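You operate a simulated robot arm through the tools that you are given. There is no shell and no other tool. Be economical: measure what you need, move in short steps, check, and stop when the job is done.

The job below is to be done with a simulated two-armed robot. You get a single attempt, and the scene is never put back.

Task
Pick up the narrow carton with one hand, pass it to the other hand and put it on the shelf under the blue bench. Set down upright: narrow carton.
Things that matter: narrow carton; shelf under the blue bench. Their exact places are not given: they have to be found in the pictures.

It is judged by the outcome, as a careful person would: the job done as asked, and still so three seconds after it is handed in. It fails if anything else is knocked over, pushed out of place, dropped, spilled or broken.

Robot
Two 7-joint arms with two-finger parallel grippers on one trunk, on a base that drives. Base frame: it is fixed to the floor where the robot stands at the start and does not move with it; the origin is under the middle of the robot, x ahead of it, y to its left, z up; the surface under the hand at the start is at about z = 0.78. Readings come in m, degrees, newtons and seconds.
The left shoulder is at the start at [0.02, 0.138, 1.225], the right one opposite. With the tool pointing down near the work surface each hand reaches from about 0.1 to 0.46 m from the robot's upright axis, wherever it stands, measured 20 degrees to its own side. Places, roughly: shelf under the blue bench [0.7, -0.1, 0.2]. Payload 1.57 kg a hand.
Tool frame (each hand has its own): the origin (TCP) lies between the finger pads and is the grasp point; the fingertips stand 0.03 m ahead of it; z points along the fingers, y is the line along which they close. Largest opening 0.08 m; finger width 0.017, thickness 0.012; the body of the gripper, 0.04 by 0.082 m, starts 0.08 m behind the TCP.
Orientation is that of the tool frame in the base frame, as [roll, pitch, yaw] about the fixed x, y, z axes, in that order (R = Rz(yaw) Ry(pitch) Rx(roll)). With the fingers straight down and closing along the base's y, the tool's x points along the base's -x, its y along +y and its z along -z.

Tools
- The arms move only by the tool step_arm. It takes "left_moves", "right_moves" or both (then of equal length, played together; a hand with none holds still); each is a list of rows, each an object of numbers (a shift or turn left out is 0, a gripper value left out holds the last): "x", "y", "z": the shift along the tool's x, y, z in units of 40 mm (1.0 is 40 mm); "ax", "ay", "az": the turn, a rotation vector about the tool's x, y, z in units of 8 degrees (1.0 is 8 degrees). In form: [{"x": .., "y": .., "z": .., "ax": .., "ay": .., "az": ..}, ...]. A call has 1 to 20 rows; each row shifts and turns the commanded pose from where the row before left it, along the tool's axes as they then stand. "left_gripper" and "right_gripper" are, for a hand that has rows, the closure, from 0 (fully open) to 1 (shut), set as the call begins (left out, the last holds). A call with a number of a shift or a turn outside -1 to 1 is refused whole. A row lasts 0.2 s, in which the tool goes at most 0.05 m and 8.6 degrees; a call with a longer step from one row to the next is refused whole, and so is a gripper value outside its range. A pose out of reach is approached as far as the arm can. The call stops where the force on the tool passes 40 N (or 10 N more than at its start, if that is more) or the arm is blocked; 0.2 s more then pass. Each finger travels about 0.045 m/s and halts on what it meets, pressing with about 42 N; the grip force reading is that of the motor and also rises with nothing between the fingers. The clock runs only during rows and for 0.2 s after the last one: add rows that do not move to give the fingers time. It gives the time, the measured TCP pose, the force on the tool (base axes), the opening and the grip force at its end, in the units of the frame above (readings bear some noise), with the torque about the TCP (base axes, N m) and any sound that the robot's microphone picked up.
- Cameras (640 x 400 px; columns grow to the right, rows downward): "scene" is now at [0.1844, -0.0019, 1.0999]; the picture's right is [-0.03, -1.00, 0.00], its down [-0.65, 0.02, -0.76] and it looks along [0.76, -0.02, -0.65] (base axes); focal length 214 px, centre (320, 200). "left" rides on the left gripper at [0.072, 0.007, -0.122] in its tool frame; the picture's right is [-0.09, 1.00, 0.00], its down [-0.84, -0.08, -0.54] and it looks along [-0.54, -0.05, 0.84] (tool axes); focal length 238 px, centre (320, 200). "right" rides on the right gripper at [0.072, -0.007, -0.122] in its tool frame; the picture's right is [0.09, 1.00, 0.00], its down [-0.84, 0.08, -0.54] and it looks along [-0.54, 0.05, 0.84] (tool axes); focal length 238 px, centre (320, 200).
- snapshot(camera): a new picture of that camera. It takes no simulated time.
- slide_trunk(by): slides the trunk up (or, below 0, down) by that many m; the arms and the scene camera ride with it, the base frame stays. It gives what a move gives, with no picture.
- steer(legs): drives the robot by 1 to 6 legs, each [ahead, left, turn to the left] in m, m and degrees, along the robot's own axes; the way and the turn of a leg run together, so that a leg with both is an arc; at most 1.5 m and 180 degrees a leg. The arms and the cameras ride along, it lands a little off, and it stops where it bumps. It gives what a move gives.
- aim_head(pan, tilt): turns the head with the scene camera to pan (to the left, within 60 degrees either way) and tilt (down, from -29 to 69), counted from straight ahead of the robot. It gives what a move gives.
- measure_at(camera, pixels): for up to 12 pixels [column, row] of the newest picture of that camera ("zoom" is the newest enlarged one), the place [x, y, z] in the base frame of the surface seen there, good to about 0.003 m. It takes no simulated time.
- enlarge(camera, box): a new picture of the part [left, top, right, bottom] of that camera's present view, enlarged. It takes no simulated time.
- hand_in(): hands the job in; it is judged then, once.

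Go step by step. Measure first, check grasps and placings, and put right what went wrong. The budget is 80 turns and 58 pictures, counting those below and the enlarged ones. Unless the task says otherwise, let go and move clear before handing in, and close with one line.

The tools are called after "Request:" by a JSON object that holds its "method" and its "body". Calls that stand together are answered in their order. step_arm: Moves the arms, as the interface text tells. Its arguments: {"type":"object","properties":{"left_moves":{"type":"array","items":{"type":"object","properties":{"x":{"type":"number"},"y":{"type":"number"},"z":{"type":"number"},"ax":{"type":"number"},"ay":{"type":"number"},"az":{"type":"number"}}}},"left_gripper":{"type":"number"},"right_moves":{"type":"array","items":{"type":"object","properties":{"x":{"type":"number"},"y":{"type":"number"},"z":{"type":"number"},"ax":{"type":"number"},"ay":{"type":"number"},"az":{"type":"number"}}}},"right_gripper":{"type":"number"}},"required":[]} The other tools are called the same way: slide_trunk (by) slides the trunk up or down; steer (legs) drives the base; aim_head (pan, tilt) turns the head that bears the scene camera; snapshot (camera) takes a picture; measure_at (camera, pixels) gives the place of the surface under pixels of a picture; enlarge (camera, box) takes an enlarged picture of a part of a camera's view; hand_in () hands the job in.

At the start:

```text
time_s: 0.0
left_tcp_pos: [0.3784, 0.1378, 1.1063]
left_orientation: [-180.0, 0.0, -180.0]
left_force: [-0.1, -0.3, 0.2]
left_ft_torque: [-0.01, -0.02, 0.0]
left_grip_width: 0.0801
left_gripper_force: 0.0
right_tcp_pos: [0.4051, -0.2521, 1.056]
right_orientation: [179.9, -0.1, -180.0]
right_force: [0.2, 0.3, -0.2]
right_ft_torque: [-0.01, -0.02, -0.01]
right_grip_width: 0.0802
right_gripper_force: 0.0
trunk travel left (down, up): [-0.6, 0.64]
robot x, y, heading: [0.0007, -0.0015, -0.1]
head pan, tilt: [-1.5, 40.3]
```

scene: 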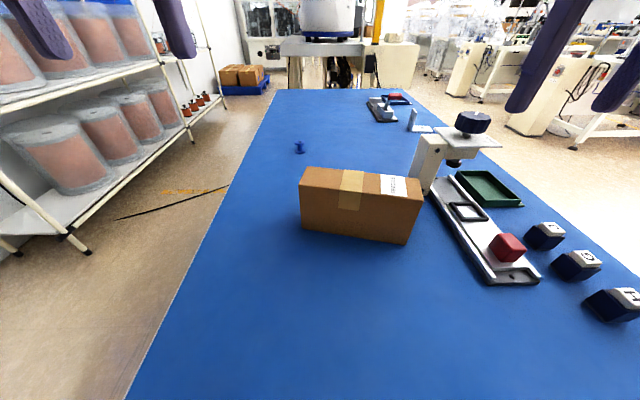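
right: 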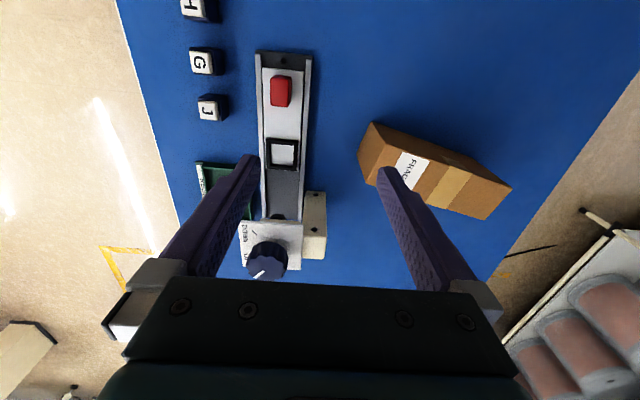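
left: 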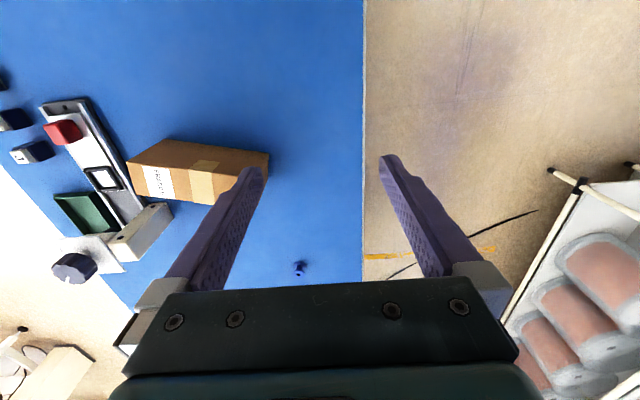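

The scene picture shows the brown carton with its top face around (360,185) and its front face around (355,215). I'll measure its corners, the bench and the floor edge.

Request:
{"method": "measure_at", "body": {"camera": "scene", "pixels": [[303, 187], [416, 205], [312, 170], [418, 180], [303, 228], [405, 241], [360, 187], [355, 215], [250, 300], [150, 380], [450, 350], [150, 250]]}}

Request:
{"method": "enlarge", "body": {"camera": "scene", "box": [260, 130, 480, 270]}}

Request:
{"method": "aim_head", "body": {"pan": 0, "tilt": 69}}

Request:
{"method": "snapshot", "body": {"camera": "scene"}}

```text
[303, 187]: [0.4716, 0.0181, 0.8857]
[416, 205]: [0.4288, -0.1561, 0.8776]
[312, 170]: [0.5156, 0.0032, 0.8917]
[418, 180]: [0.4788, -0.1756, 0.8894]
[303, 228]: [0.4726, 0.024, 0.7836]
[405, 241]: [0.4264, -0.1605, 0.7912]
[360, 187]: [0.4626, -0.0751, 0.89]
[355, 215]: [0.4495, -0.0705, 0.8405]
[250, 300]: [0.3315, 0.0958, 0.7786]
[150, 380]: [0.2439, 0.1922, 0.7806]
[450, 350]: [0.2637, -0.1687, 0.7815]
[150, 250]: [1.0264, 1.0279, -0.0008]
```

```text
2.86 times, centred on (370, 200) of scene
```

zoom: 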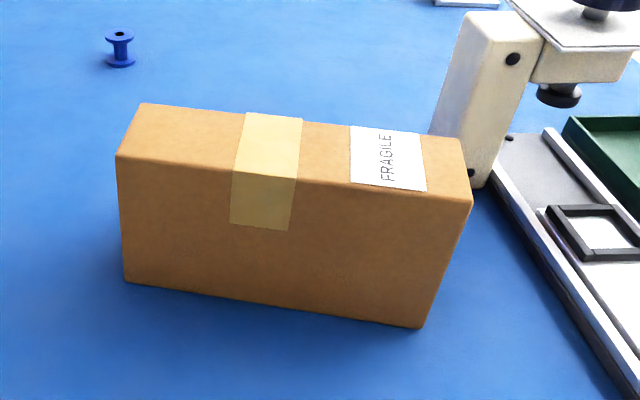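

```text
time_s: 0.9
left_tcp_pos: [0.3792, 0.1395, 1.1067]
left_orientation: [180.0, 0.0, -180.0]
left_force: [-0.7, 0.5, -0.4]
left_ft_torque: [0.02, 0.02, 0.0]
left_grip_width: 0.0801
left_gripper_force: 0.0
right_tcp_pos: [0.4047, -0.251, 1.0552]
right_orientation: [180.0, 0.0, -179.9]
right_force: [-0.2, -0.4, -0.5]
right_ft_torque: [0.01, 0.04, -0.01]
right_grip_width: 0.08
right_gripper_force: 0.2
trunk travel left (down, up): [-0.6, 0.64]
robot x, y, heading: [0.0003, -0.001, -0.0]
head pan, tilt: [0.0, 68.8]
```

```text
53 pictures are left
```

scene: 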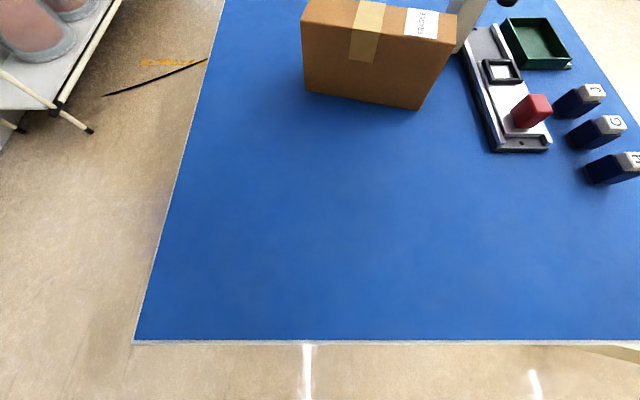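

The carton is about 0.19 long, 0.05 thick and 0.11 tall, standing on a long narrow side, with its top at z 0.89. Before I choose grasps I'll back off and lower the camera to see the shelf under the bench.

Request:
{"method": "measure_at", "body": {"camera": "scene", "pixels": [[136, 340], [320, 340], [600, 344], [208, 60], [145, 320], [320, 375]]}}

Request:
{"method": "steer", "body": {"legs": [[-0.7, 0, 0]]}}

Request:
{"method": "slide_trunk", "body": {"by": -0.5}}

Request:
{"method": "aim_head", "body": {"pan": 0, "tilt": 15}}

Request:
{"method": "snapshot", "body": {"camera": "scene"}}

```text
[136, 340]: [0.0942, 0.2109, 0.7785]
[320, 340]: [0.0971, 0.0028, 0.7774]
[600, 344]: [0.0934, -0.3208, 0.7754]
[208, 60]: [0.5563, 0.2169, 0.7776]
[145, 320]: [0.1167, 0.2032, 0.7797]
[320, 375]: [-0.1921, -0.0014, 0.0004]
```

```text
time_s: 4.7
left_tcp_pos: [-0.3086, 0.1375, 1.1067]
left_orientation: [180.0, 0.1, 179.8]
left_force: [0.3, 0.0, 0.0]
left_ft_torque: [-0.02, 0.02, 0.0]
left_grip_width: 0.0801
left_gripper_force: 0.1
right_tcp_pos: [-0.2835, -0.2511, 1.0554]
right_orientation: [-180.0, 0.0, 179.8]
right_force: [-0.3, -1.0, 0.8]
right_ft_torque: [-0.04, 0.01, 0.04]
right_grip_width: 0.0801
right_gripper_force: 0.1
trunk travel left (down, up): [-0.6, 0.64]
robot x, y, heading: [-0.6915, 0.0025, -0.1]
head pan, tilt: [0.0, 68.8]
```

```text
refused: -0.5 is not a number from -0.4 to 0.4
```

```text
time_s: 5.9
left_tcp_pos: [-0.3084, 0.1373, 1.1057]
left_orientation: [180.0, 0.1, 179.9]
left_force: [0.4, 0.4, -0.2]
left_ft_torque: [-0.01, 0.03, 0.01]
left_grip_width: 0.0801
left_gripper_force: 0.1
right_tcp_pos: [-0.2826, -0.252, 1.0555]
right_orientation: [180.0, 0.0, 179.8]
right_force: [0.0, 0.0, 0.6]
right_ft_torque: [0.01, 0.0, -0.01]
right_grip_width: 0.0801
right_gripper_force: 0.1
trunk travel left (down, up): [-0.6, 0.64]
robot x, y, heading: [-0.6849, -0.0005, -0.1]
head pan, tilt: [0.0, 15.0]
```

```text
52 pictures are left
```

scene: 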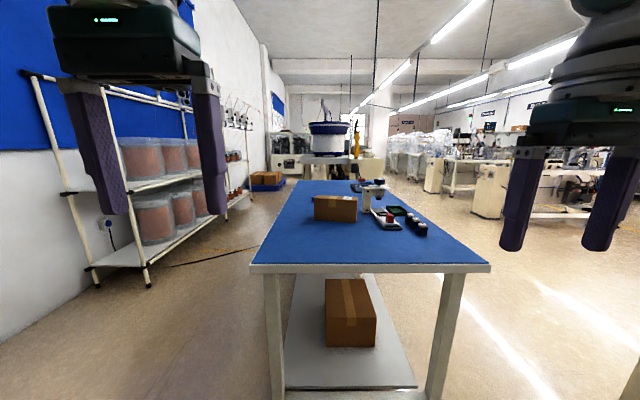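

The bench's lower shelf shows between the legs, with another carton on it at about (350,310). I'll slide down and look more closely.

Request:
{"method": "slide_trunk", "body": {"by": -0.4}}

Request:
{"method": "aim_head", "body": {"pan": 0, "tilt": 18}}

Request:
{"method": "snapshot", "body": {"camera": "scene"}}

```text
time_s: 9.8
left_tcp_pos: [-0.3097, 0.1388, 0.7063]
left_orientation: [180.0, 0.1, 179.8]
left_force: [0.1, 0.0, -0.3]
left_ft_torque: [0.04, 0.0, 0.0]
left_grip_width: 0.0798
left_gripper_force: 0.1
right_tcp_pos: [-0.2836, -0.2514, 0.6556]
right_orientation: [-180.0, 0.0, 179.9]
right_force: [-0.5, 0.0, 0.4]
right_ft_torque: [-0.05, 0.01, 0.0]
right_grip_width: 0.0798
right_gripper_force: 0.1
trunk travel left (down, up): [-0.2, 1.04]
robot x, y, heading: [-0.6903, 0.0028, -0.2]
head pan, tilt: [0.0, 15.0]
```

```text
time_s: 10.4
left_tcp_pos: [-0.3093, 0.1386, 0.7068]
left_orientation: [-180.0, 0.1, 180.0]
left_force: [0.1, 0.5, 0.7]
left_ft_torque: [0.02, 0.01, -0.03]
left_grip_width: 0.0803
left_gripper_force: 0.1
right_tcp_pos: [-0.2832, -0.2517, 0.6563]
right_orientation: [180.0, 0.0, 179.8]
right_force: [0.1, 0.4, 0.6]
right_ft_torque: [-0.02, 0.0, 0.01]
right_grip_width: 0.0802
right_gripper_force: 0.1
trunk travel left (down, up): [-0.2, 1.04]
robot x, y, heading: [-0.6838, 0.0015, -0.2]
head pan, tilt: [0.0, 18.0]
```

```text
51 pictures are left
```

scene: 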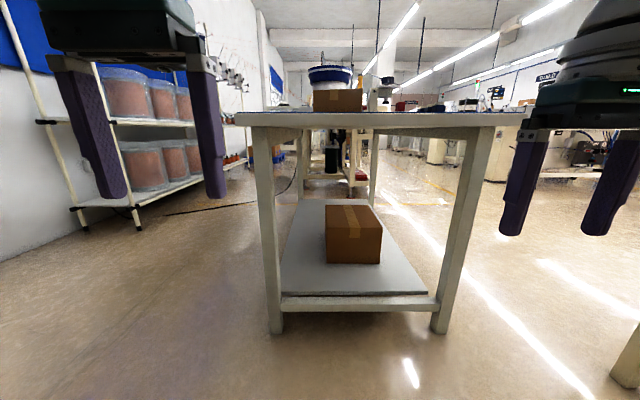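

Request:
{"method": "measure_at", "body": {"camera": "scene", "pixels": [[285, 291], [425, 291], [350, 285], [327, 262], [380, 262], [383, 234], [328, 230], [300, 210], [282, 304], [272, 250], [447, 250], [380, 128]]}}

Request:
{"method": "enlarge", "body": {"camera": "scene", "box": [220, 90, 540, 340]}}

```text
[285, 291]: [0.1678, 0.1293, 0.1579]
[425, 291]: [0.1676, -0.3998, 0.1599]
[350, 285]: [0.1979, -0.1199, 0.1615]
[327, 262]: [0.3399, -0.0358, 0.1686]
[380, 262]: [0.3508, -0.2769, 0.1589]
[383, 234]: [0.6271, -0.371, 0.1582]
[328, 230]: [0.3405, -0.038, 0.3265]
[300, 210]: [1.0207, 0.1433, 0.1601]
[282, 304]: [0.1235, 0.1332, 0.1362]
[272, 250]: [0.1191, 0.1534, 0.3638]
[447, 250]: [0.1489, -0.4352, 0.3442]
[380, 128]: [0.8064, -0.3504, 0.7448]
```

```text
1.60 times, centred on (380, 215) of scene
```

zoom: 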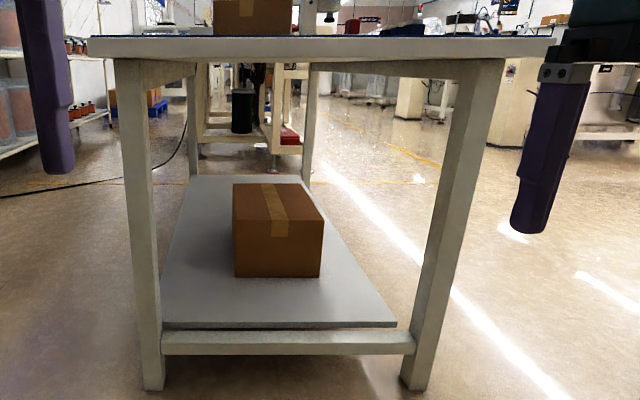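

The shelf is at z≈0.16, x from 0.165, y −0.40 to 0.14, with a box on it from x≈0.34 to be avoided. Working from the bench's left long side, facing −y, looks natural because the carton would then point away from me. I'll measure the free space there.

Request:
{"method": "measure_at", "body": {"camera": "zoom", "pixels": [[300, 185], [322, 222], [236, 190], [190, 180], [310, 182], [190, 150], [312, 120], [260, 183], [165, 345], [152, 60]]}}

Request:
{"method": "measure_at", "body": {"camera": "scene", "pixels": [[85, 228], [137, 228], [240, 165], [170, 212], [73, 210], [245, 200]]}}

Request:
{"method": "aim_head", "body": {"pan": 45, "tilt": 20}}

Request:
{"method": "snapshot", "body": {"camera": "scene"}}

```text
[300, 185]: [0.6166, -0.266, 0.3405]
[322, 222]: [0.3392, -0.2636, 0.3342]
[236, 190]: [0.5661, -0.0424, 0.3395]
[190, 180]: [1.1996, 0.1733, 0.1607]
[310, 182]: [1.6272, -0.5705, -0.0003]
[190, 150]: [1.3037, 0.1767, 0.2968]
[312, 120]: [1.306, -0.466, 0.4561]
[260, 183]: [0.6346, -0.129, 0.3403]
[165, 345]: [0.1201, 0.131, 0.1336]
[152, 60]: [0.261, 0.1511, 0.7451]
```

```text
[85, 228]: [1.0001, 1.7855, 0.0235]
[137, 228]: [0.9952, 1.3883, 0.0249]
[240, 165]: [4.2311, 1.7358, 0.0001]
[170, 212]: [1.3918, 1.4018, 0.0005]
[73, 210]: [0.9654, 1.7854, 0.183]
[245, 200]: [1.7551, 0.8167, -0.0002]
```

```text
time_s: 11.5
left_tcp_pos: [-0.3099, 0.1383, 0.7057]
left_orientation: [-180.0, 0.1, 179.9]
left_force: [-0.1, 0.7, 0.5]
left_ft_torque: [-0.01, -0.01, -0.03]
left_grip_width: 0.0798
left_gripper_force: 0.0
right_tcp_pos: [-0.2827, -0.2513, 0.6559]
right_orientation: [180.0, 0.0, 179.9]
right_force: [0.5, 0.2, 0.4]
right_ft_torque: [0.0, 0.03, 0.0]
right_grip_width: 0.0801
right_gripper_force: 0.0
trunk travel left (down, up): [-0.2, 1.04]
robot x, y, heading: [-0.6864, 0.0018, -0.3]
head pan, tilt: [45.0, 20.0]
```

```text
49 pictures are left
```

scene: 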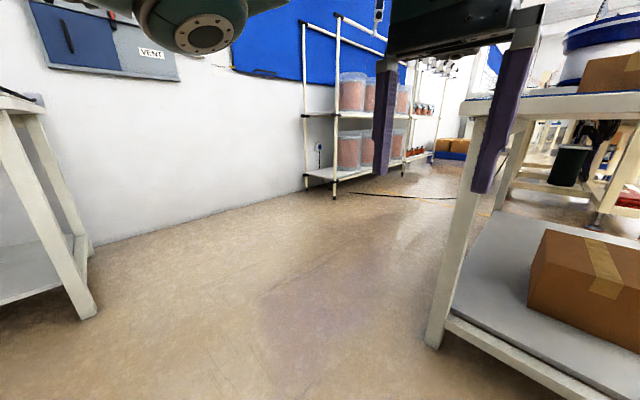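

Clear floor lies between the bench (y=0.21) and the rack (y≈1.39). I'll raise the trunk back and check that the left-hand table leg at (85,315) is out of the way.

Request:
{"method": "measure_at", "body": {"camera": "scene", "pixels": [[85, 316], [92, 250], [40, 105], [433, 345], [335, 195], [560, 380]]}}

Request:
{"method": "slide_trunk", "body": {"by": 0.4}}

```text
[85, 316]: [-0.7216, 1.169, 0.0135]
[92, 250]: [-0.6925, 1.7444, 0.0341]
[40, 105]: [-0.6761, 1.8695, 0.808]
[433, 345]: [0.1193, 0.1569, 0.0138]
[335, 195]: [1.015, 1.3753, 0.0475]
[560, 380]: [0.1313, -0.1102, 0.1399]
```

```text
time_s: 15.3
left_tcp_pos: [-0.3086, 0.1382, 1.1065]
left_orientation: [180.0, 0.0, 179.9]
left_force: [-0.8, 0.4, -0.6]
left_ft_torque: [0.0, 0.02, -0.04]
left_grip_width: 0.0802
left_gripper_force: 0.0
right_tcp_pos: [-0.2834, -0.2526, 1.056]
right_orientation: [-180.0, 0.0, 179.9]
right_force: [0.9, -0.5, -0.4]
right_ft_torque: [-0.01, 0.01, 0.01]
right_grip_width: 0.08
right_gripper_force: 0.0
trunk travel left (down, up): [-0.6, 0.64]
robot x, y, heading: [-0.6897, 0.0027, -0.0]
head pan, tilt: [45.0, 20.0]
```

The table corner at (−0.72, 1.17) is far enough away. I'll drive round to the bench's left side and turn to face it.

Request:
{"method": "steer", "body": {"legs": [[0.5, 0.72, 0], [0.8, 0, 0], [0, 0, -90]]}}

Request:
{"method": "aim_head", "body": {"pan": 0, "tilt": 40}}

Request:
{"method": "snapshot", "body": {"camera": "scene"}}

```text
time_s: 27.8
left_tcp_pos: [0.7778, 0.3333, 1.1076]
left_orientation: [-180.0, 0.1, 90.1]
left_force: [0.5, -0.3, -0.4]
left_ft_torque: [0.04, 0.01, -0.01]
left_grip_width: 0.0802
left_gripper_force: 0.1
right_tcp_pos: [0.3876, 0.3071, 1.0564]
right_orientation: [180.0, 0.0, 90.0]
right_force: [-1.0, 0.2, -0.3]
right_ft_torque: [0.02, -0.03, 0.0]
right_grip_width: 0.0799
right_gripper_force: 0.1
trunk travel left (down, up): [-0.6, 0.64]
robot x, y, heading: [0.6389, 0.7116, -90.3]
head pan, tilt: [45.0, 20.0]
```

```text
time_s: 28.9
left_tcp_pos: [0.7775, 0.334, 1.1058]
left_orientation: [180.0, 0.1, 90.0]
left_force: [0.3, -0.1, 0.4]
left_ft_torque: [0.0, 0.03, 0.01]
left_grip_width: 0.08
left_gripper_force: 0.0
right_tcp_pos: [0.3865, 0.3073, 1.0558]
right_orientation: [180.0, -0.1, 90.0]
right_force: [1.1, 0.5, 0.2]
right_ft_torque: [0.01, 0.02, -0.02]
right_grip_width: 0.0799
right_gripper_force: 0.0
trunk travel left (down, up): [-0.6, 0.64]
robot x, y, heading: [0.6408, 0.7141, -90.1]
head pan, tilt: [0.0, 40.0]
```

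```text
48 pictures are left
```

scene: 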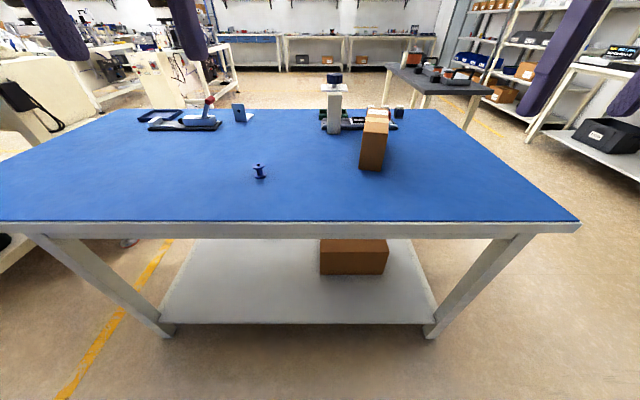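

Request:
{"method": "measure_at", "body": {"camera": "scene", "pixels": [[334, 78], [334, 100], [328, 130], [363, 120], [387, 122], [368, 108], [362, 165], [380, 169], [258, 170], [250, 310], [250, 285], [375, 140]]}}

Request:
{"method": "enlarge", "body": {"camera": "scene", "box": [280, 50, 440, 190]}}

```text
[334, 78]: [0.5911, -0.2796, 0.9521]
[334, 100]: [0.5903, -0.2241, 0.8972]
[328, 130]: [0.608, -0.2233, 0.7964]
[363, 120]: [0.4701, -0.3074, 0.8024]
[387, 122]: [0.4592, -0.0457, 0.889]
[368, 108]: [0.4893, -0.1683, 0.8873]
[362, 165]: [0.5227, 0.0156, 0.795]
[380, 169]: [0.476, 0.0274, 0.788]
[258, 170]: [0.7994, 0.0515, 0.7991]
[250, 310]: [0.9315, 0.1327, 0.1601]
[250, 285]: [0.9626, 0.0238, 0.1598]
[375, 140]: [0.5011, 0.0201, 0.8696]
```

```text
2.86 times, centred on (360, 120) of scene
```

zoom: 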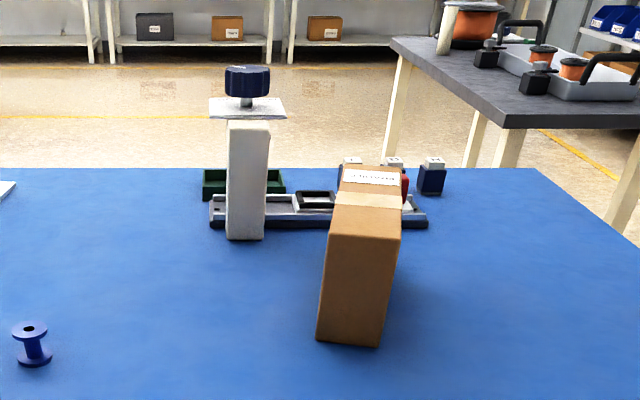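

The microscope top is at z≈0.96, below the hands at about 1.05. I'll drive up to the bench at about the same standoff as at the start.

Request:
{"method": "steer", "body": {"legs": [[0.385, -0.03, 0]]}}

Request:
{"method": "aim_head", "body": {"pan": 0, "tilt": 55}}

Request:
{"method": "snapshot", "body": {"camera": "scene"}}

Request:
{"method": "snapshot", "body": {"camera": "right"}}

```text
time_s: 31.3
left_tcp_pos: [0.7524, -0.0513, 1.1062]
left_orientation: [-180.0, 0.0, 90.5]
left_force: [-0.2, 1.7, -1.0]
left_ft_torque: [-0.01, -0.03, -0.04]
left_grip_width: 0.0799
left_gripper_force: 0.1
right_tcp_pos: [0.3629, -0.0809, 1.0558]
right_orientation: [-180.0, 0.0, 90.5]
right_force: [-0.6, 0.2, 0.4]
right_ft_torque: [0.01, 0.03, -0.01]
right_grip_width: 0.08
right_gripper_force: 0.0
trunk travel left (down, up): [-0.6, 0.64]
robot x, y, heading: [0.6119, 0.3207, -89.4]
head pan, tilt: [0.0, 40.0]
```

```text
time_s: 32.1
left_tcp_pos: [0.751, -0.0511, 1.1069]
left_orientation: [180.0, 0.0, 90.5]
left_force: [-0.2, 0.0, 0.3]
left_ft_torque: [-0.01, -0.02, 0.0]
left_grip_width: 0.0799
left_gripper_force: 0.1
right_tcp_pos: [0.3623, -0.0815, 1.055]
right_orientation: [179.9, 0.1, 90.6]
right_force: [-0.3, 0.2, 0.1]
right_ft_torque: [-0.01, 0.05, 0.01]
right_grip_width: 0.0802
right_gripper_force: 0.1
trunk travel left (down, up): [-0.6, 0.64]
robot x, y, heading: [0.6066, 0.3263, -89.4]
head pan, tilt: [0.0, 55.0]
```

```text
46 pictures are left
```

scene: 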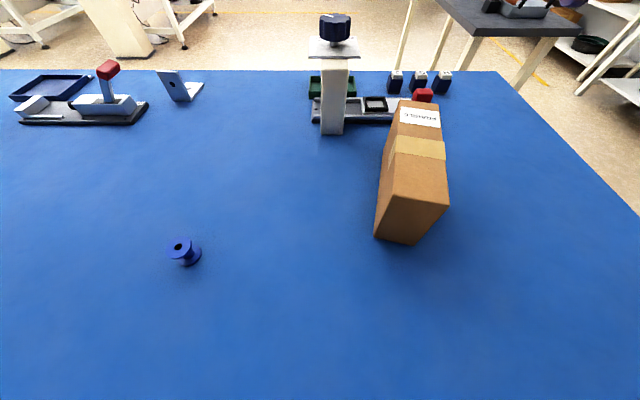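

```text
45 pictures are left
```

right: 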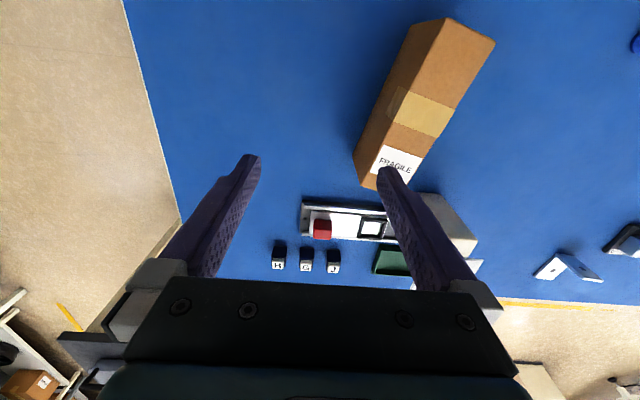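

I can see the carton's top clearly now, so I'll measure its corners precisely.

Request:
{"method": "measure_at", "body": {"camera": "right", "pixels": [[447, 24], [488, 44], [408, 92], [452, 109], [383, 150], [425, 155], [430, 90], [405, 150]]}}

Request:
{"method": "measure_at", "body": {"camera": "scene", "pixels": [[387, 192], [445, 202], [402, 104], [438, 107], [415, 175], [395, 140], [441, 140]]}}

```text
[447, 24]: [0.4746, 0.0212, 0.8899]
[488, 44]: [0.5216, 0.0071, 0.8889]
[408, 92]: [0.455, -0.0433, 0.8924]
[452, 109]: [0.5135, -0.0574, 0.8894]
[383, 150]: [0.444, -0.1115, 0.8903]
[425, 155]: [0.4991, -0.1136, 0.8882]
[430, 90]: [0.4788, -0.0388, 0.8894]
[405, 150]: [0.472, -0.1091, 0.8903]
```

```text
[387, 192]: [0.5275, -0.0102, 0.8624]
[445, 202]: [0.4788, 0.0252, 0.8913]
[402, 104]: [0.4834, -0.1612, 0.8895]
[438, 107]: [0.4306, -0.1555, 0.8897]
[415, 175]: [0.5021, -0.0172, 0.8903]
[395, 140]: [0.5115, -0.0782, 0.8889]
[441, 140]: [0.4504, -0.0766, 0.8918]
```

The carton is about 0.057 thick with its axis yawed 14°, centred at (0.480, −0.075) with the top at 0.89. I'll hover the right hand over its far half at (0.470, −0.114), turned by 14°.

Request:
{"method": "step_arm", "body": {"right_moves": [{"x": -0.28, "y": 0.9}, {"x": -0.28, "y": 0.9}, {"x": -0.28, "y": 0.9}, {"az": 0.8875}, {"az": 0.8875}, {"z": 0.95}, {"z": 0.95}, {"z": 0.95}, {}], "right_gripper": 0}}

Request:
{"method": "snapshot", "body": {"camera": "right"}}

Request:
{"method": "snapshot", "body": {"camera": "scene"}}

```text
time_s: 34.1
left_tcp_pos: [0.7519, -0.0512, 1.106]
left_orientation: [179.9, 0.0, 90.4]
left_force: [0.5, -0.4, 0.1]
left_ft_torque: [0.04, 0.01, -0.02]
left_grip_width: 0.0801
left_gripper_force: 0.0
right_tcp_pos: [0.4724, -0.1133, 0.9421]
right_orientation: [180.0, -0.1, 76.3]
right_force: [-0.4, 0.4, -0.6]
right_ft_torque: [0.0, -0.01, 0.01]
right_grip_width: 0.0798
right_gripper_force: 0.0
trunk travel left (down, up): [-0.6, 0.64]
robot x, y, heading: [0.6102, 0.3253, -89.5]
head pan, tilt: [0.0, 55.0]
```

```text
44 pictures are left
```

right: 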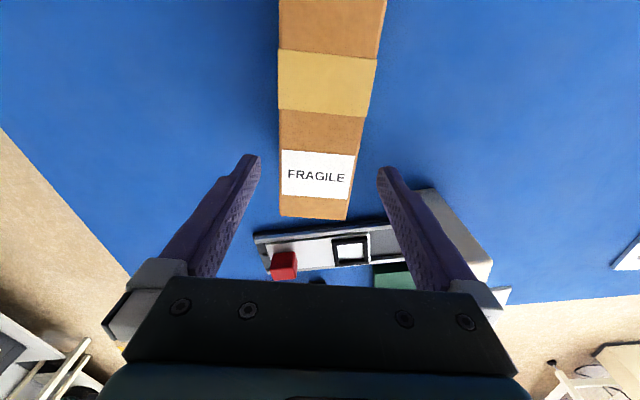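

```text
43 pictures are left
```

scene: 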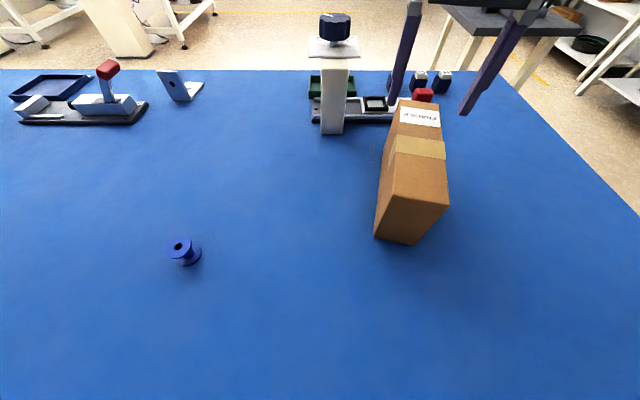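

The fingers straddle the carton evenly, centred near column 318. I'll descend to TCP z≈0.855 and close.

Request:
{"method": "step_arm", "body": {"right_moves": [{"z": 0.55}, {"z": 0.55}, {"z": 0.55}, {"z": 0.53}, {}]}}

Request:
{"method": "step_arm", "body": {"right_moves": [{}, {}, {}, {}, {}], "right_gripper": 1}}

```text
time_s: 35.3
left_tcp_pos: [0.7512, -0.0509, 1.106]
left_orientation: [179.9, 0.0, 90.5]
left_force: [0.6, 0.1, 0.4]
left_ft_torque: [-0.05, 0.01, 0.0]
left_grip_width: 0.0802
left_gripper_force: 0.1
right_tcp_pos: [0.4717, -0.1138, 0.8536]
right_orientation: [179.9, 0.0, 76.4]
right_force: [0.4, -0.5, -0.1]
right_ft_torque: [-0.03, -0.03, 0.03]
right_grip_width: 0.0798
right_gripper_force: 0.1
trunk travel left (down, up): [-0.6, 0.64]
robot x, y, heading: [0.6151, 0.3284, -89.5]
head pan, tilt: [0.0, 55.0]
```

```text
time_s: 36.5
left_tcp_pos: [0.7512, -0.0512, 1.1066]
left_orientation: [-179.9, 0.0, 90.6]
left_force: [0.1, -0.5, -0.2]
left_ft_torque: [0.02, 0.0, -0.01]
left_grip_width: 0.0799
left_gripper_force: 0.0
right_tcp_pos: [0.4731, -0.1137, 0.854]
right_orientation: [-179.9, -0.1, 76.3]
right_force: [-0.9, -0.5, 1.7]
right_ft_torque: [-0.02, -0.07, 0.07]
right_grip_width: 0.0618
right_gripper_force: 41.8
trunk travel left (down, up): [-0.6, 0.64]
robot x, y, heading: [0.6102, 0.3283, -89.3]
head pan, tilt: [0.0, 55.0]
```

The grip holds at width 0.062 with 42 N. I'll lift a little and check the load.

Request:
{"method": "step_arm", "body": {"right_moves": [{"z": -0.4}, {"z": -0.4}, {"z": -0.4}, {}, {}]}}

Request:
{"method": "snapshot", "body": {"camera": "scene"}}

```text
time_s: 37.7
left_tcp_pos: [0.7519, -0.0508, 1.1068]
left_orientation: [179.9, 0.1, 90.5]
left_force: [0.0, -0.6, -0.3]
left_ft_torque: [-0.04, 0.04, -0.01]
left_grip_width: 0.08
left_gripper_force: 0.0
right_tcp_pos: [0.4704, -0.1139, 0.9018]
right_orientation: [-180.0, 0.0, 76.2]
right_force: [-0.1, -0.2, -5.0]
right_ft_torque: [-0.18, 0.04, 0.04]
right_grip_width: 0.0616
right_gripper_force: 41.8
trunk travel left (down, up): [-0.6, 0.64]
robot x, y, heading: [0.6131, 0.3255, -89.6]
head pan, tilt: [0.0, 55.0]
```

```text
42 pictures are left
```

scene: 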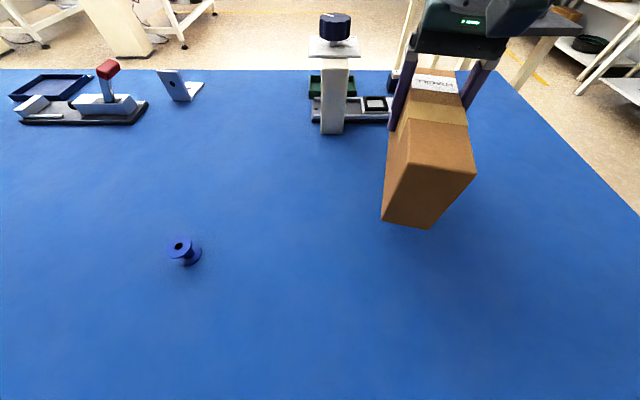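

The carton weighs about 0.5 kg and lifted cleanly. I'll raise the trunk 0.1, straighten the hand and back off from the bench to clear space for the handover.

Request:
{"method": "slide_trunk", "body": {"by": 0.1}}

Request:
{"method": "steer", "body": {"legs": [[-0.4, 0, 0], [0, 0.2, 0]]}}

Request:
{"method": "step_arm", "body": {"right_moves": [{"az": -0.8875}, {"az": -0.8875}, {"y": 0.65}, {"y": 0.65}, {"y": 0.65}, {"y": 0.65}, {}]}}

Request:
{"method": "snapshot", "body": {"camera": "scene"}}

```text
time_s: 39.0
left_tcp_pos: [0.7512, -0.0512, 1.2059]
left_orientation: [-180.0, 0.0, 90.5]
left_force: [0.1, 0.4, -0.4]
left_ft_torque: [0.01, 0.01, -0.03]
left_grip_width: 0.0799
left_gripper_force: 0.1
right_tcp_pos: [0.4706, -0.1145, 1.0011]
right_orientation: [-180.0, 0.1, 76.2]
right_force: [-0.4, -0.4, -5.0]
right_ft_torque: [-0.17, 0.02, -0.01]
right_grip_width: 0.0618
right_gripper_force: 41.7
trunk travel left (down, up): [-0.7, 0.54]
robot x, y, heading: [0.6093, 0.3234, -89.4]
head pan, tilt: [0.0, 55.0]
```

```text
time_s: 42.8
left_tcp_pos: [0.9475, 0.3542, 1.2056]
left_orientation: [180.0, 0.0, 90.3]
left_force: [1.0, 0.0, -0.8]
left_ft_torque: [-0.02, 0.0, 0.03]
left_grip_width: 0.0801
left_gripper_force: 0.1
right_tcp_pos: [0.6666, 0.2926, 1.0023]
right_orientation: [180.0, 0.0, 76.0]
right_force: [1.0, 0.5, -4.4]
right_ft_torque: [-0.16, 0.03, 0.02]
right_grip_width: 0.0623
right_gripper_force: 41.8
trunk travel left (down, up): [-0.7, 0.54]
robot x, y, heading: [0.8116, 0.7324, -89.8]
head pan, tilt: [0.0, 55.0]
```

```text
time_s: 44.4
left_tcp_pos: [0.9485, 0.3546, 1.2056]
left_orientation: [-180.0, 0.1, 90.2]
left_force: [1.1, -0.1, 0.1]
left_ft_torque: [0.0, 0.05, 0.02]
left_grip_width: 0.0798
left_gripper_force: 0.1
right_tcp_pos: [0.7703, 0.2943, 1.0031]
right_orientation: [-179.9, 0.0, 90.1]
right_force: [0.2, -0.1, -4.2]
right_ft_torque: [-0.15, -0.01, 0.01]
right_grip_width: 0.0618
right_gripper_force: 41.5
trunk travel left (down, up): [-0.7, 0.54]
robot x, y, heading: [0.8076, 0.733, -89.8]
head pan, tilt: [0.0, 55.0]
```

```text
41 pictures are left
```

scene: 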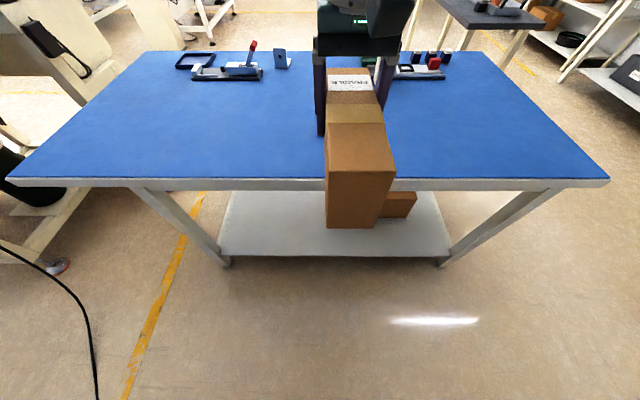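

Request:
{"method": "measure_at", "body": {"camera": "scene", "pixels": [[330, 160], [395, 164], [332, 124], [382, 124], [330, 222], [372, 226], [345, 85], [357, 140], [385, 150]]}}

Request:
{"method": "step_arm", "body": {"left_moves": [{"ay": -0.95}, {"ay": -0.95}, {"ay": -0.95}, {"ay": -0.95}, {"ay": -0.95}, {}], "left_gripper": 0}}

```text
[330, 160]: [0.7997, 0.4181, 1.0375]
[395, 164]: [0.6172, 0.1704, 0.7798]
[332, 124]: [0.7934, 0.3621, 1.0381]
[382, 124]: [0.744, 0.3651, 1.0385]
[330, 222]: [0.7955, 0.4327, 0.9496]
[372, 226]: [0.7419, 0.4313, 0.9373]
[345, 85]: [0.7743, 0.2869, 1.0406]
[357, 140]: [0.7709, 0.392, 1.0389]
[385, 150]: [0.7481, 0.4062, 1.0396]
```

```text
time_s: 45.8
left_tcp_pos: [0.9489, 0.3542, 1.2039]
left_orientation: [179.9, 37.7, 90.4]
left_force: [-0.2, 0.9, -0.4]
left_ft_torque: [0.01, 0.03, -0.01]
left_grip_width: 0.08
left_gripper_force: 0.1
right_tcp_pos: [0.7707, 0.2936, 1.0017]
right_orientation: [-179.8, 0.0, 90.2]
right_force: [-0.2, 1.1, -5.2]
right_ft_torque: [-0.2, 0.02, 0.02]
right_grip_width: 0.0619
right_gripper_force: 42.2
trunk travel left (down, up): [-0.7, 0.54]
robot x, y, heading: [0.8099, 0.7283, -89.9]
head pan, tilt: [0.0, 55.0]
```

The carton hangs level, with its top at 1.039, its near end at y≈0.43 and its centre at x=0.770. I need to see where the right forearm is before bringing in the left hand.

Request:
{"method": "aim_head", "body": {"pan": 0, "tilt": 15}}

Request:
{"method": "snapshot", "body": {"camera": "scene"}}

Request:
{"method": "snapshot", "body": {"camera": "left"}}

```text
time_s: 46.8
left_tcp_pos: [0.947, 0.3552, 1.204]
left_orientation: [179.8, 37.7, 90.1]
left_force: [0.3, 0.4, -0.6]
left_ft_torque: [0.01, 0.03, 0.01]
left_grip_width: 0.0799
left_gripper_force: 0.0
right_tcp_pos: [0.7718, 0.2946, 1.0028]
right_orientation: [-179.9, 0.0, 90.2]
right_force: [0.0, 0.2, -4.9]
right_ft_torque: [-0.16, -0.03, -0.01]
right_grip_width: 0.0619
right_gripper_force: 41.7
trunk travel left (down, up): [-0.7, 0.54]
robot x, y, heading: [0.8064, 0.7322, -89.8]
head pan, tilt: [0.0, 15.0]
```

```text
40 pictures are left
```

scene: 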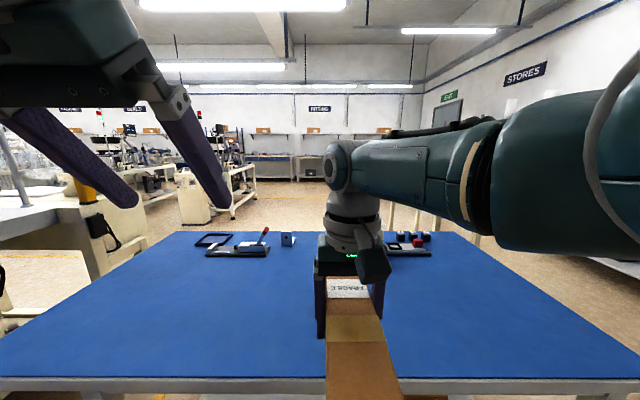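

```text
39 pictures are left
```

left: 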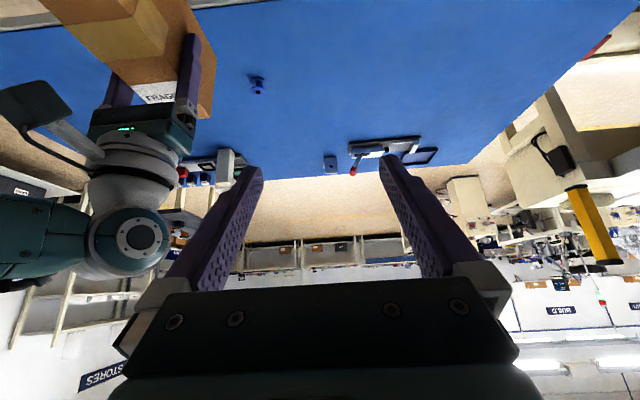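

The right forearm runs out to the right and the left side is open, but the head sits close behind. I'll lower and yaw the carton so its near end points toward the left hand, and yaw the left hand to match.

Request:
{"method": "step_arm", "body": {"right_moves": [{"z": 0.7}, {"z": 0.7}, {"z": 0.6}, {"y": 0.75}, {"y": 0.75}, {"az": 0.875}, {"az": 0.875}, {"az": 0.875}, {"az": 0.875}, {"az": 0.875}, {}], "left_moves": [{"ax": 0.534, "az": 0.692}, {"ax": 0.534, "az": 0.692}, {"ax": 0.534, "az": 0.692}, {"ax": 0.534, "az": 0.692}, {"ax": 0.534, "az": 0.692}, {}, {}, {}, {}, {}, {}]}}

Request:
{"method": "aim_head", "body": {"pan": 10, "tilt": 40}}

Request:
{"method": "snapshot", "body": {"camera": "scene"}}

```text
time_s: 49.2
left_tcp_pos: [0.9475, 0.3569, 1.1984]
left_orientation: [-179.9, 36.9, 55.1]
left_force: [0.0, 0.7, -0.3]
left_ft_torque: [0.01, 0.01, -0.02]
left_grip_width: 0.08
left_gripper_force: 0.1
right_tcp_pos: [0.8004, 0.3298, 0.9419]
right_orientation: [180.0, 0.0, 55.0]
right_force: [0.8, -0.1, -4.4]
right_ft_torque: [-0.16, 0.13, 0.02]
right_grip_width: 0.0618
right_gripper_force: 41.9
right hand out of reach, approached as far as the arm can: row 1, 2, 3, 4, 5
trunk travel left (down, up): [-0.7, 0.54]
robot x, y, heading: [0.8057, 0.7316, -89.9]
head pan, tilt: [0.0, 15.0]
```

```text
time_s: 50.1
left_tcp_pos: [0.9479, 0.3555, 1.2002]
left_orientation: [-179.8, 36.9, 55.2]
left_force: [0.1, -0.1, 0.7]
left_ft_torque: [-0.03, -0.01, 0.01]
left_grip_width: 0.0801
left_gripper_force: 0.1
right_tcp_pos: [0.8001, 0.3313, 0.9413]
right_orientation: [-179.9, -0.1, 55.2]
right_force: [1.3, -0.5, -4.7]
right_ft_torque: [-0.16, 0.12, -0.01]
right_grip_width: 0.0619
right_gripper_force: 42.2
trunk travel left (down, up): [-0.7, 0.54]
robot x, y, heading: [0.8091, 0.7302, -89.8]
head pan, tilt: [10.0, 40.0]
```

```text
38 pictures are left
```

scene: 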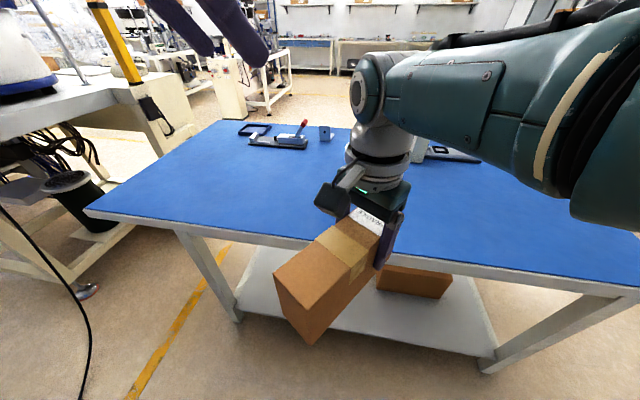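

The right hand stopped at its reach limit, at (0.800, 0.331, 0.9415), yaw 55°. I'll measure where the carton actually is.

Request:
{"method": "measure_at", "body": {"camera": "scene", "pixels": [[278, 276], [315, 304], [318, 240], [350, 265], [300, 270], [335, 245], [361, 238], [308, 340]]}}

```text
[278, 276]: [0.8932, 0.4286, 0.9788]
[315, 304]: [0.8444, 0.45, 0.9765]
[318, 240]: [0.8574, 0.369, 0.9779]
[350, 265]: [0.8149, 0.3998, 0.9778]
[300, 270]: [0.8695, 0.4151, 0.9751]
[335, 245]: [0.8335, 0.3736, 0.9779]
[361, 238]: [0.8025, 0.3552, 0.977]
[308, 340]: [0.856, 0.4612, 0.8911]
```

The carton top is at z 0.9775 and its near end is about 0.13 from the right TCP. I'll bring the left hand to a pre-grasp in line with its tilt, swinging clear of the right camera first.

Request:
{"method": "step_arm", "body": {"left_moves": [{"x": 0.835}, {"x": 0.835}, {"x": 0.835}, {"x": 0.835}, {"y": -0.665, "z": 0.74}, {"y": -0.665, "z": 0.74}, {"y": -0.665, "z": 0.74}, {"y": -0.665, "z": 0.74}, {}], "left_gripper": 0}}

Request:
{"method": "snapshot", "body": {"camera": "left"}}

Request:
{"method": "snapshot", "body": {"camera": "scene"}}

```text
time_s: 52.1
left_tcp_pos: [0.8842, 0.4286, 1.0253]
left_orientation: [179.7, 37.9, 55.1]
left_force: [-0.5, 0.6, 0.1]
left_ft_torque: [0.01, -0.01, -0.02]
left_grip_width: 0.0802
left_gripper_force: 0.0
left hand out of reach, approached as far as the arm can: row 4, 5
right_tcp_pos: [0.7995, 0.3293, 0.9405]
right_orientation: [-179.9, -0.1, 55.2]
right_force: [-0.8, -0.3, -5.0]
right_ft_torque: [-0.15, 0.07, 0.01]
right_grip_width: 0.0619
right_gripper_force: 42.5
trunk travel left (down, up): [-0.7, 0.54]
robot x, y, heading: [0.809, 0.7297, -89.9]
head pan, tilt: [10.0, 40.0]
```

```text
37 pictures are left
```

left: 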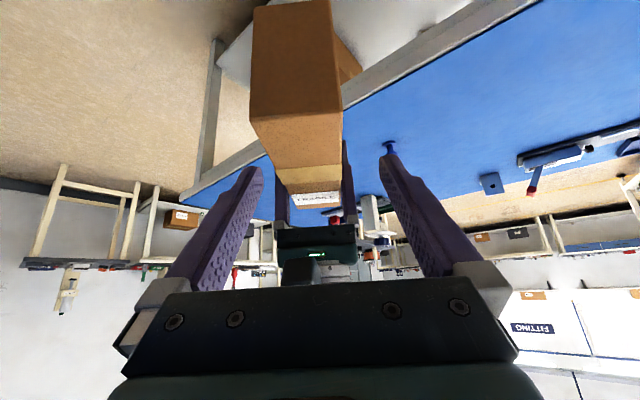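

```text
36 pictures are left
```

scene: 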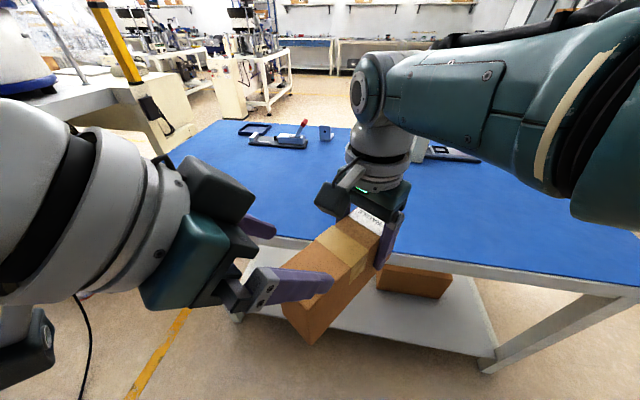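

The left hand is about 15 mm off laterally from the carton's centre line and 10 mm off along its x. I'll correct those first and read back before advancing.

Request:
{"method": "step_arm", "body": {"left_moves": [{"x": 0.13, "y": -0.19}, {"x": 0.13, "y": -0.19}, {}]}}

Request:
{"method": "enlarge", "body": {"camera": "left", "box": [160, 0, 480, 300]}}

```text
time_s: 52.9
left_tcp_pos: [0.8756, 0.4439, 1.0197]
left_orientation: [179.8, 38.0, 55.1]
left_force: [-0.9, -0.6, -0.9]
left_ft_torque: [-0.01, -0.01, 0.0]
left_grip_width: 0.0801
left_gripper_force: 0.1
right_tcp_pos: [0.7989, 0.3307, 0.9412]
right_orientation: [-180.0, 0.0, 55.3]
right_force: [0.4, 0.7, -4.5]
right_ft_torque: [-0.18, 0.12, -0.02]
right_grip_width: 0.062
right_gripper_force: 41.6
trunk travel left (down, up): [-0.7, 0.54]
robot x, y, heading: [0.808, 0.7307, -89.8]
head pan, tilt: [10.0, 40.0]
```

```text
1.33 times, centred on (320, 150) of left
```

zoom: 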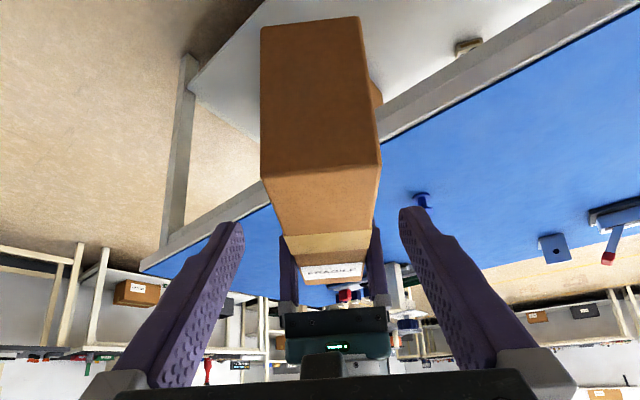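

The carton is now centred between the left fingers (columns 262–380 against fingertips at 230 and 410 in the zoom). I'll advance 93 mm.

Request:
{"method": "step_arm", "body": {"left_moves": [{"z": 0.465}, {"z": 0.465}, {"z": 0.465}, {"z": 0.465}, {"z": 0.465}, {}]}}

Request:
{"method": "snapshot", "body": {"camera": "scene"}}

Request:
{"method": "snapshot", "body": {"camera": "left"}}

```text
time_s: 54.3
left_tcp_pos: [0.8566, 0.3949, 0.945]
left_orientation: [-179.7, 37.8, 55.1]
left_force: [-7.9, 9.4, 3.5]
left_ft_torque: [-0.21, -0.12, 0.14]
left_grip_width: 0.08
left_gripper_force: 0.0
left hand out of reach, approached as far as the arm can: row 3, 4
right_tcp_pos: [0.8002, 0.3304, 0.9412]
right_orientation: [180.0, 0.0, 55.1]
right_force: [7.0, -9.6, -7.8]
right_ft_torque: [-0.13, 0.42, -1.07]
right_grip_width: 0.0618
right_gripper_force: 41.4
trunk travel left (down, up): [-0.7, 0.54]
robot x, y, heading: [0.8072, 0.7328, -89.9]
head pan, tilt: [10.0, 40.0]
```

```text
34 pictures are left
```

scene: 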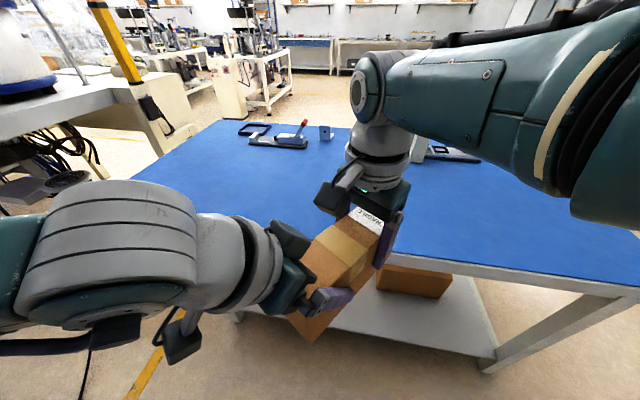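

```text
33 pictures are left
```

left: 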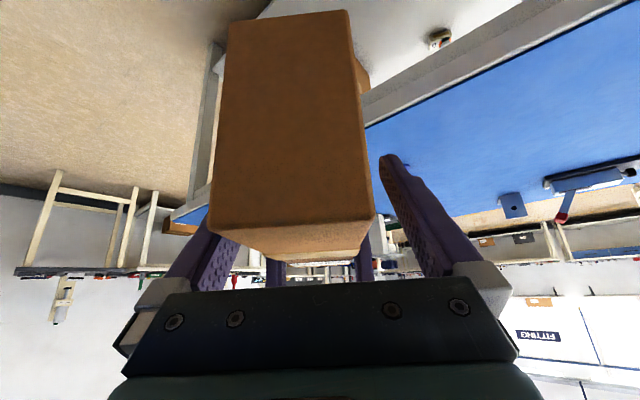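

The left hand drifted about 12 mm sideways at its reach limit and one finger is touching the carton with about 12 N. I'll shift it back along −y.

Request:
{"method": "step_arm", "body": {"left_moves": [{"y": -0.15}, {"y": -0.15}, {}]}}

```text
time_s: 55.1
left_tcp_pos: [0.8568, 0.3941, 0.9431]
left_orientation: [-179.9, 37.6, 55.1]
left_force: [-12.1, 13.7, 1.7]
left_ft_torque: [-0.48, -0.09, 0.0]
left_grip_width: 0.0801
left_gripper_force: 0.0
left hand out of reach, approached as far as the arm can: row 1, 2
right_tcp_pos: [0.8001, 0.3292, 0.9417]
right_orientation: [179.9, 0.0, 55.1]
right_force: [11.7, -13.6, -6.7]
right_ft_torque: [0.29, 0.37, -1.52]
right_grip_width: 0.0619
right_gripper_force: 41.3
trunk travel left (down, up): [-0.7, 0.54]
robot x, y, heading: [0.8083, 0.7316, -89.8]
head pan, tilt: [10.0, 40.0]
```

The left hand can't go further −y here, so the left finger still presses sideways. I'll shift the right hand, with the carton, the same way to centre the carton in the left fingers.

Request:
{"method": "step_arm", "body": {"right_moves": [{"y": 0.15}, {"y": 0.15}, {}]}}

```text
time_s: 55.9
left_tcp_pos: [0.859, 0.3941, 0.9449]
left_orientation: [179.9, 37.7, 55.1]
left_force: [-2.8, 5.9, 1.4]
left_ft_torque: [0.15, 0.12, -0.18]
left_grip_width: 0.0803
left_gripper_force: 0.0
right_tcp_pos: [0.8027, 0.3287, 0.9413]
right_orientation: [-179.8, -0.1, 55.2]
right_force: [3.6, -6.1, -6.2]
right_ft_torque: [-0.37, 0.09, -0.33]
right_grip_width: 0.0619
right_gripper_force: 42.3
right hand out of reach, approached as far as the arm can: row 2
trunk travel left (down, up): [-0.7, 0.54]
robot x, y, heading: [0.8064, 0.734, -89.9]
head pan, tilt: [10.0, 40.0]
```

The contact force is down to about 6 N. Each finger halts where it meets the carton, so I'll close the left gripper now.

Request:
{"method": "step_arm", "body": {"left_moves": [{}, {}, {}, {}, {}], "left_gripper": 1}}

Request:
{"method": "snapshot", "body": {"camera": "left"}}

```text
time_s: 57.1
left_tcp_pos: [0.8551, 0.3973, 0.9446]
left_orientation: [-179.5, 37.7, 55.0]
left_force: [-20.0, 23.2, 1.2]
left_ft_torque: [-1.05, 0.48, -0.8]
left_grip_width: 0.062
left_gripper_force: 42.6
right_tcp_pos: [0.8048, 0.3272, 0.9432]
right_orientation: [179.4, 0.3, 55.2]
right_force: [19.5, -22.3, -4.5]
right_ft_torque: [0.89, -0.32, -1.73]
right_grip_width: 0.0621
right_gripper_force: 42.1
trunk travel left (down, up): [-0.7, 0.54]
robot x, y, heading: [0.8096, 0.7304, -89.9]
head pan, tilt: [10.0, 40.0]
```

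```text
32 pictures are left
```

left: 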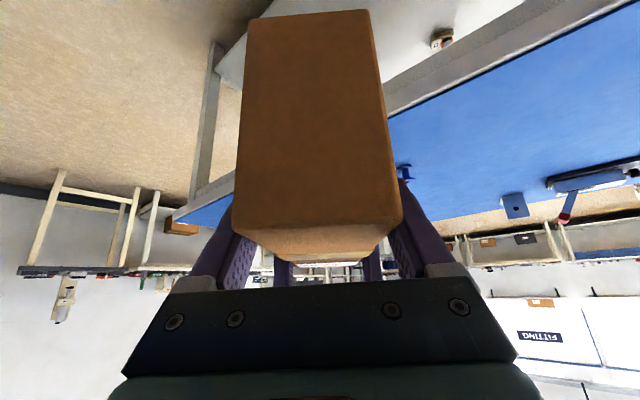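

Both hands hold the carton, with about 30 N of sideways stress between the arms. I'll ease the right hand along +y to relax it before releasing.

Request:
{"method": "step_arm", "body": {"right_moves": [{"y": 0.12}, {"y": 0.12}, {}]}}

```text
time_s: 57.9
left_tcp_pos: [0.8566, 0.3958, 0.9448]
left_orientation: [-179.6, 37.6, 54.9]
left_force: [-9.1, 32.0, 9.1]
left_ft_torque: [-0.94, 1.1, -1.28]
left_grip_width: 0.0621
left_gripper_force: 42.2
right_tcp_pos: [0.8056, 0.3267, 0.9426]
right_orientation: [179.5, 0.6, 55.2]
right_force: [9.3, -31.1, -13.8]
right_ft_torque: [0.26, -0.57, -0.95]
right_grip_width: 0.0621
right_gripper_force: 42.3
right hand out of reach, approached as far as the arm can: row 1, 2
trunk travel left (down, up): [-0.7, 0.54]
robot x, y, heading: [0.8093, 0.7322, -89.9]
head pan, tilt: [10.0, 40.0]
```

The stress is now mostly along y, about 30 N. I'll make one small relaxing move of the left hand toward +y.

Request:
{"method": "step_arm", "body": {"left_moves": [{"x": 0.1, "y": -0.085, "z": -0.075}, {}]}}

```text
time_s: 58.5
left_tcp_pos: [0.857, 0.3959, 0.9437]
left_orientation: [-179.7, 37.7, 55.0]
left_force: [-7.0, 34.8, 12.0]
left_ft_torque: [-0.7, 0.6, -1.33]
left_grip_width: 0.0624
left_gripper_force: 41.8
left hand out of reach, approached as far as the arm can: row 1
right_tcp_pos: [0.8056, 0.327, 0.9433]
right_orientation: [179.6, 0.5, 55.2]
right_force: [6.7, -35.1, -16.4]
right_ft_torque: [-0.24, 0.15, -0.92]
right_grip_width: 0.0622
right_gripper_force: 41.7
trunk travel left (down, up): [-0.7, 0.54]
robot x, y, heading: [0.8101, 0.7289, -89.7]
head pan, tilt: [10.0, 40.0]
```

Little changed, and both grips are firm with about 1 cm of elastic give at most. I'll open the right hand.

Request:
{"method": "step_arm", "body": {"right_moves": [{}, {}, {}, {}], "right_gripper": 0}}

Request:
{"method": "snapshot", "body": {"camera": "right"}}

Request:
{"method": "snapshot", "body": {"camera": "scene"}}

```text
time_s: 59.5
left_tcp_pos: [0.8581, 0.3936, 0.9448]
left_orientation: [179.8, 37.7, 55.2]
left_force: [0.3, 0.2, -0.5]
left_ft_torque: [0.17, -0.18, -0.02]
left_grip_width: 0.0623
left_gripper_force: 41.6
right_tcp_pos: [0.805, 0.3303, 0.9424]
right_orientation: [-179.7, 0.0, 55.1]
right_force: [0.5, -0.4, 0.0]
right_ft_torque: [0.0, 0.03, 0.03]
right_grip_width: 0.0799
right_gripper_force: 0.1
trunk travel left (down, up): [-0.7, 0.54]
robot x, y, heading: [0.8103, 0.7328, -89.6]
head pan, tilt: [10.0, 40.0]
```

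```text
31 pictures are left
```

right: 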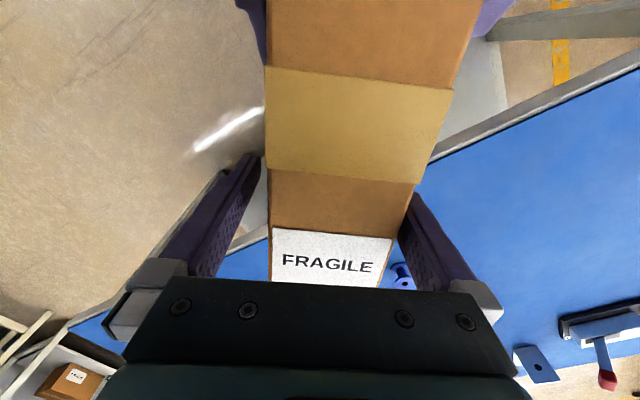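

```text
30 pictures are left
```

scene: 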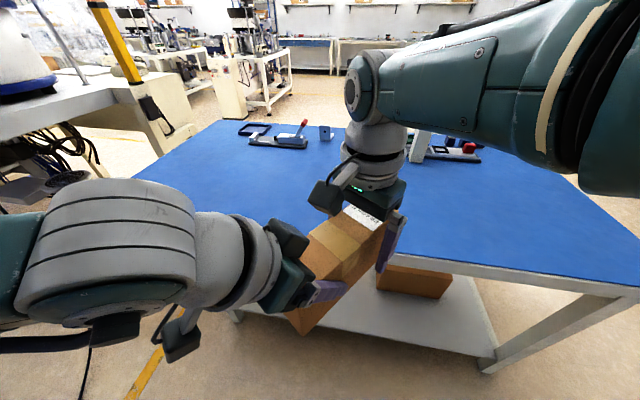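

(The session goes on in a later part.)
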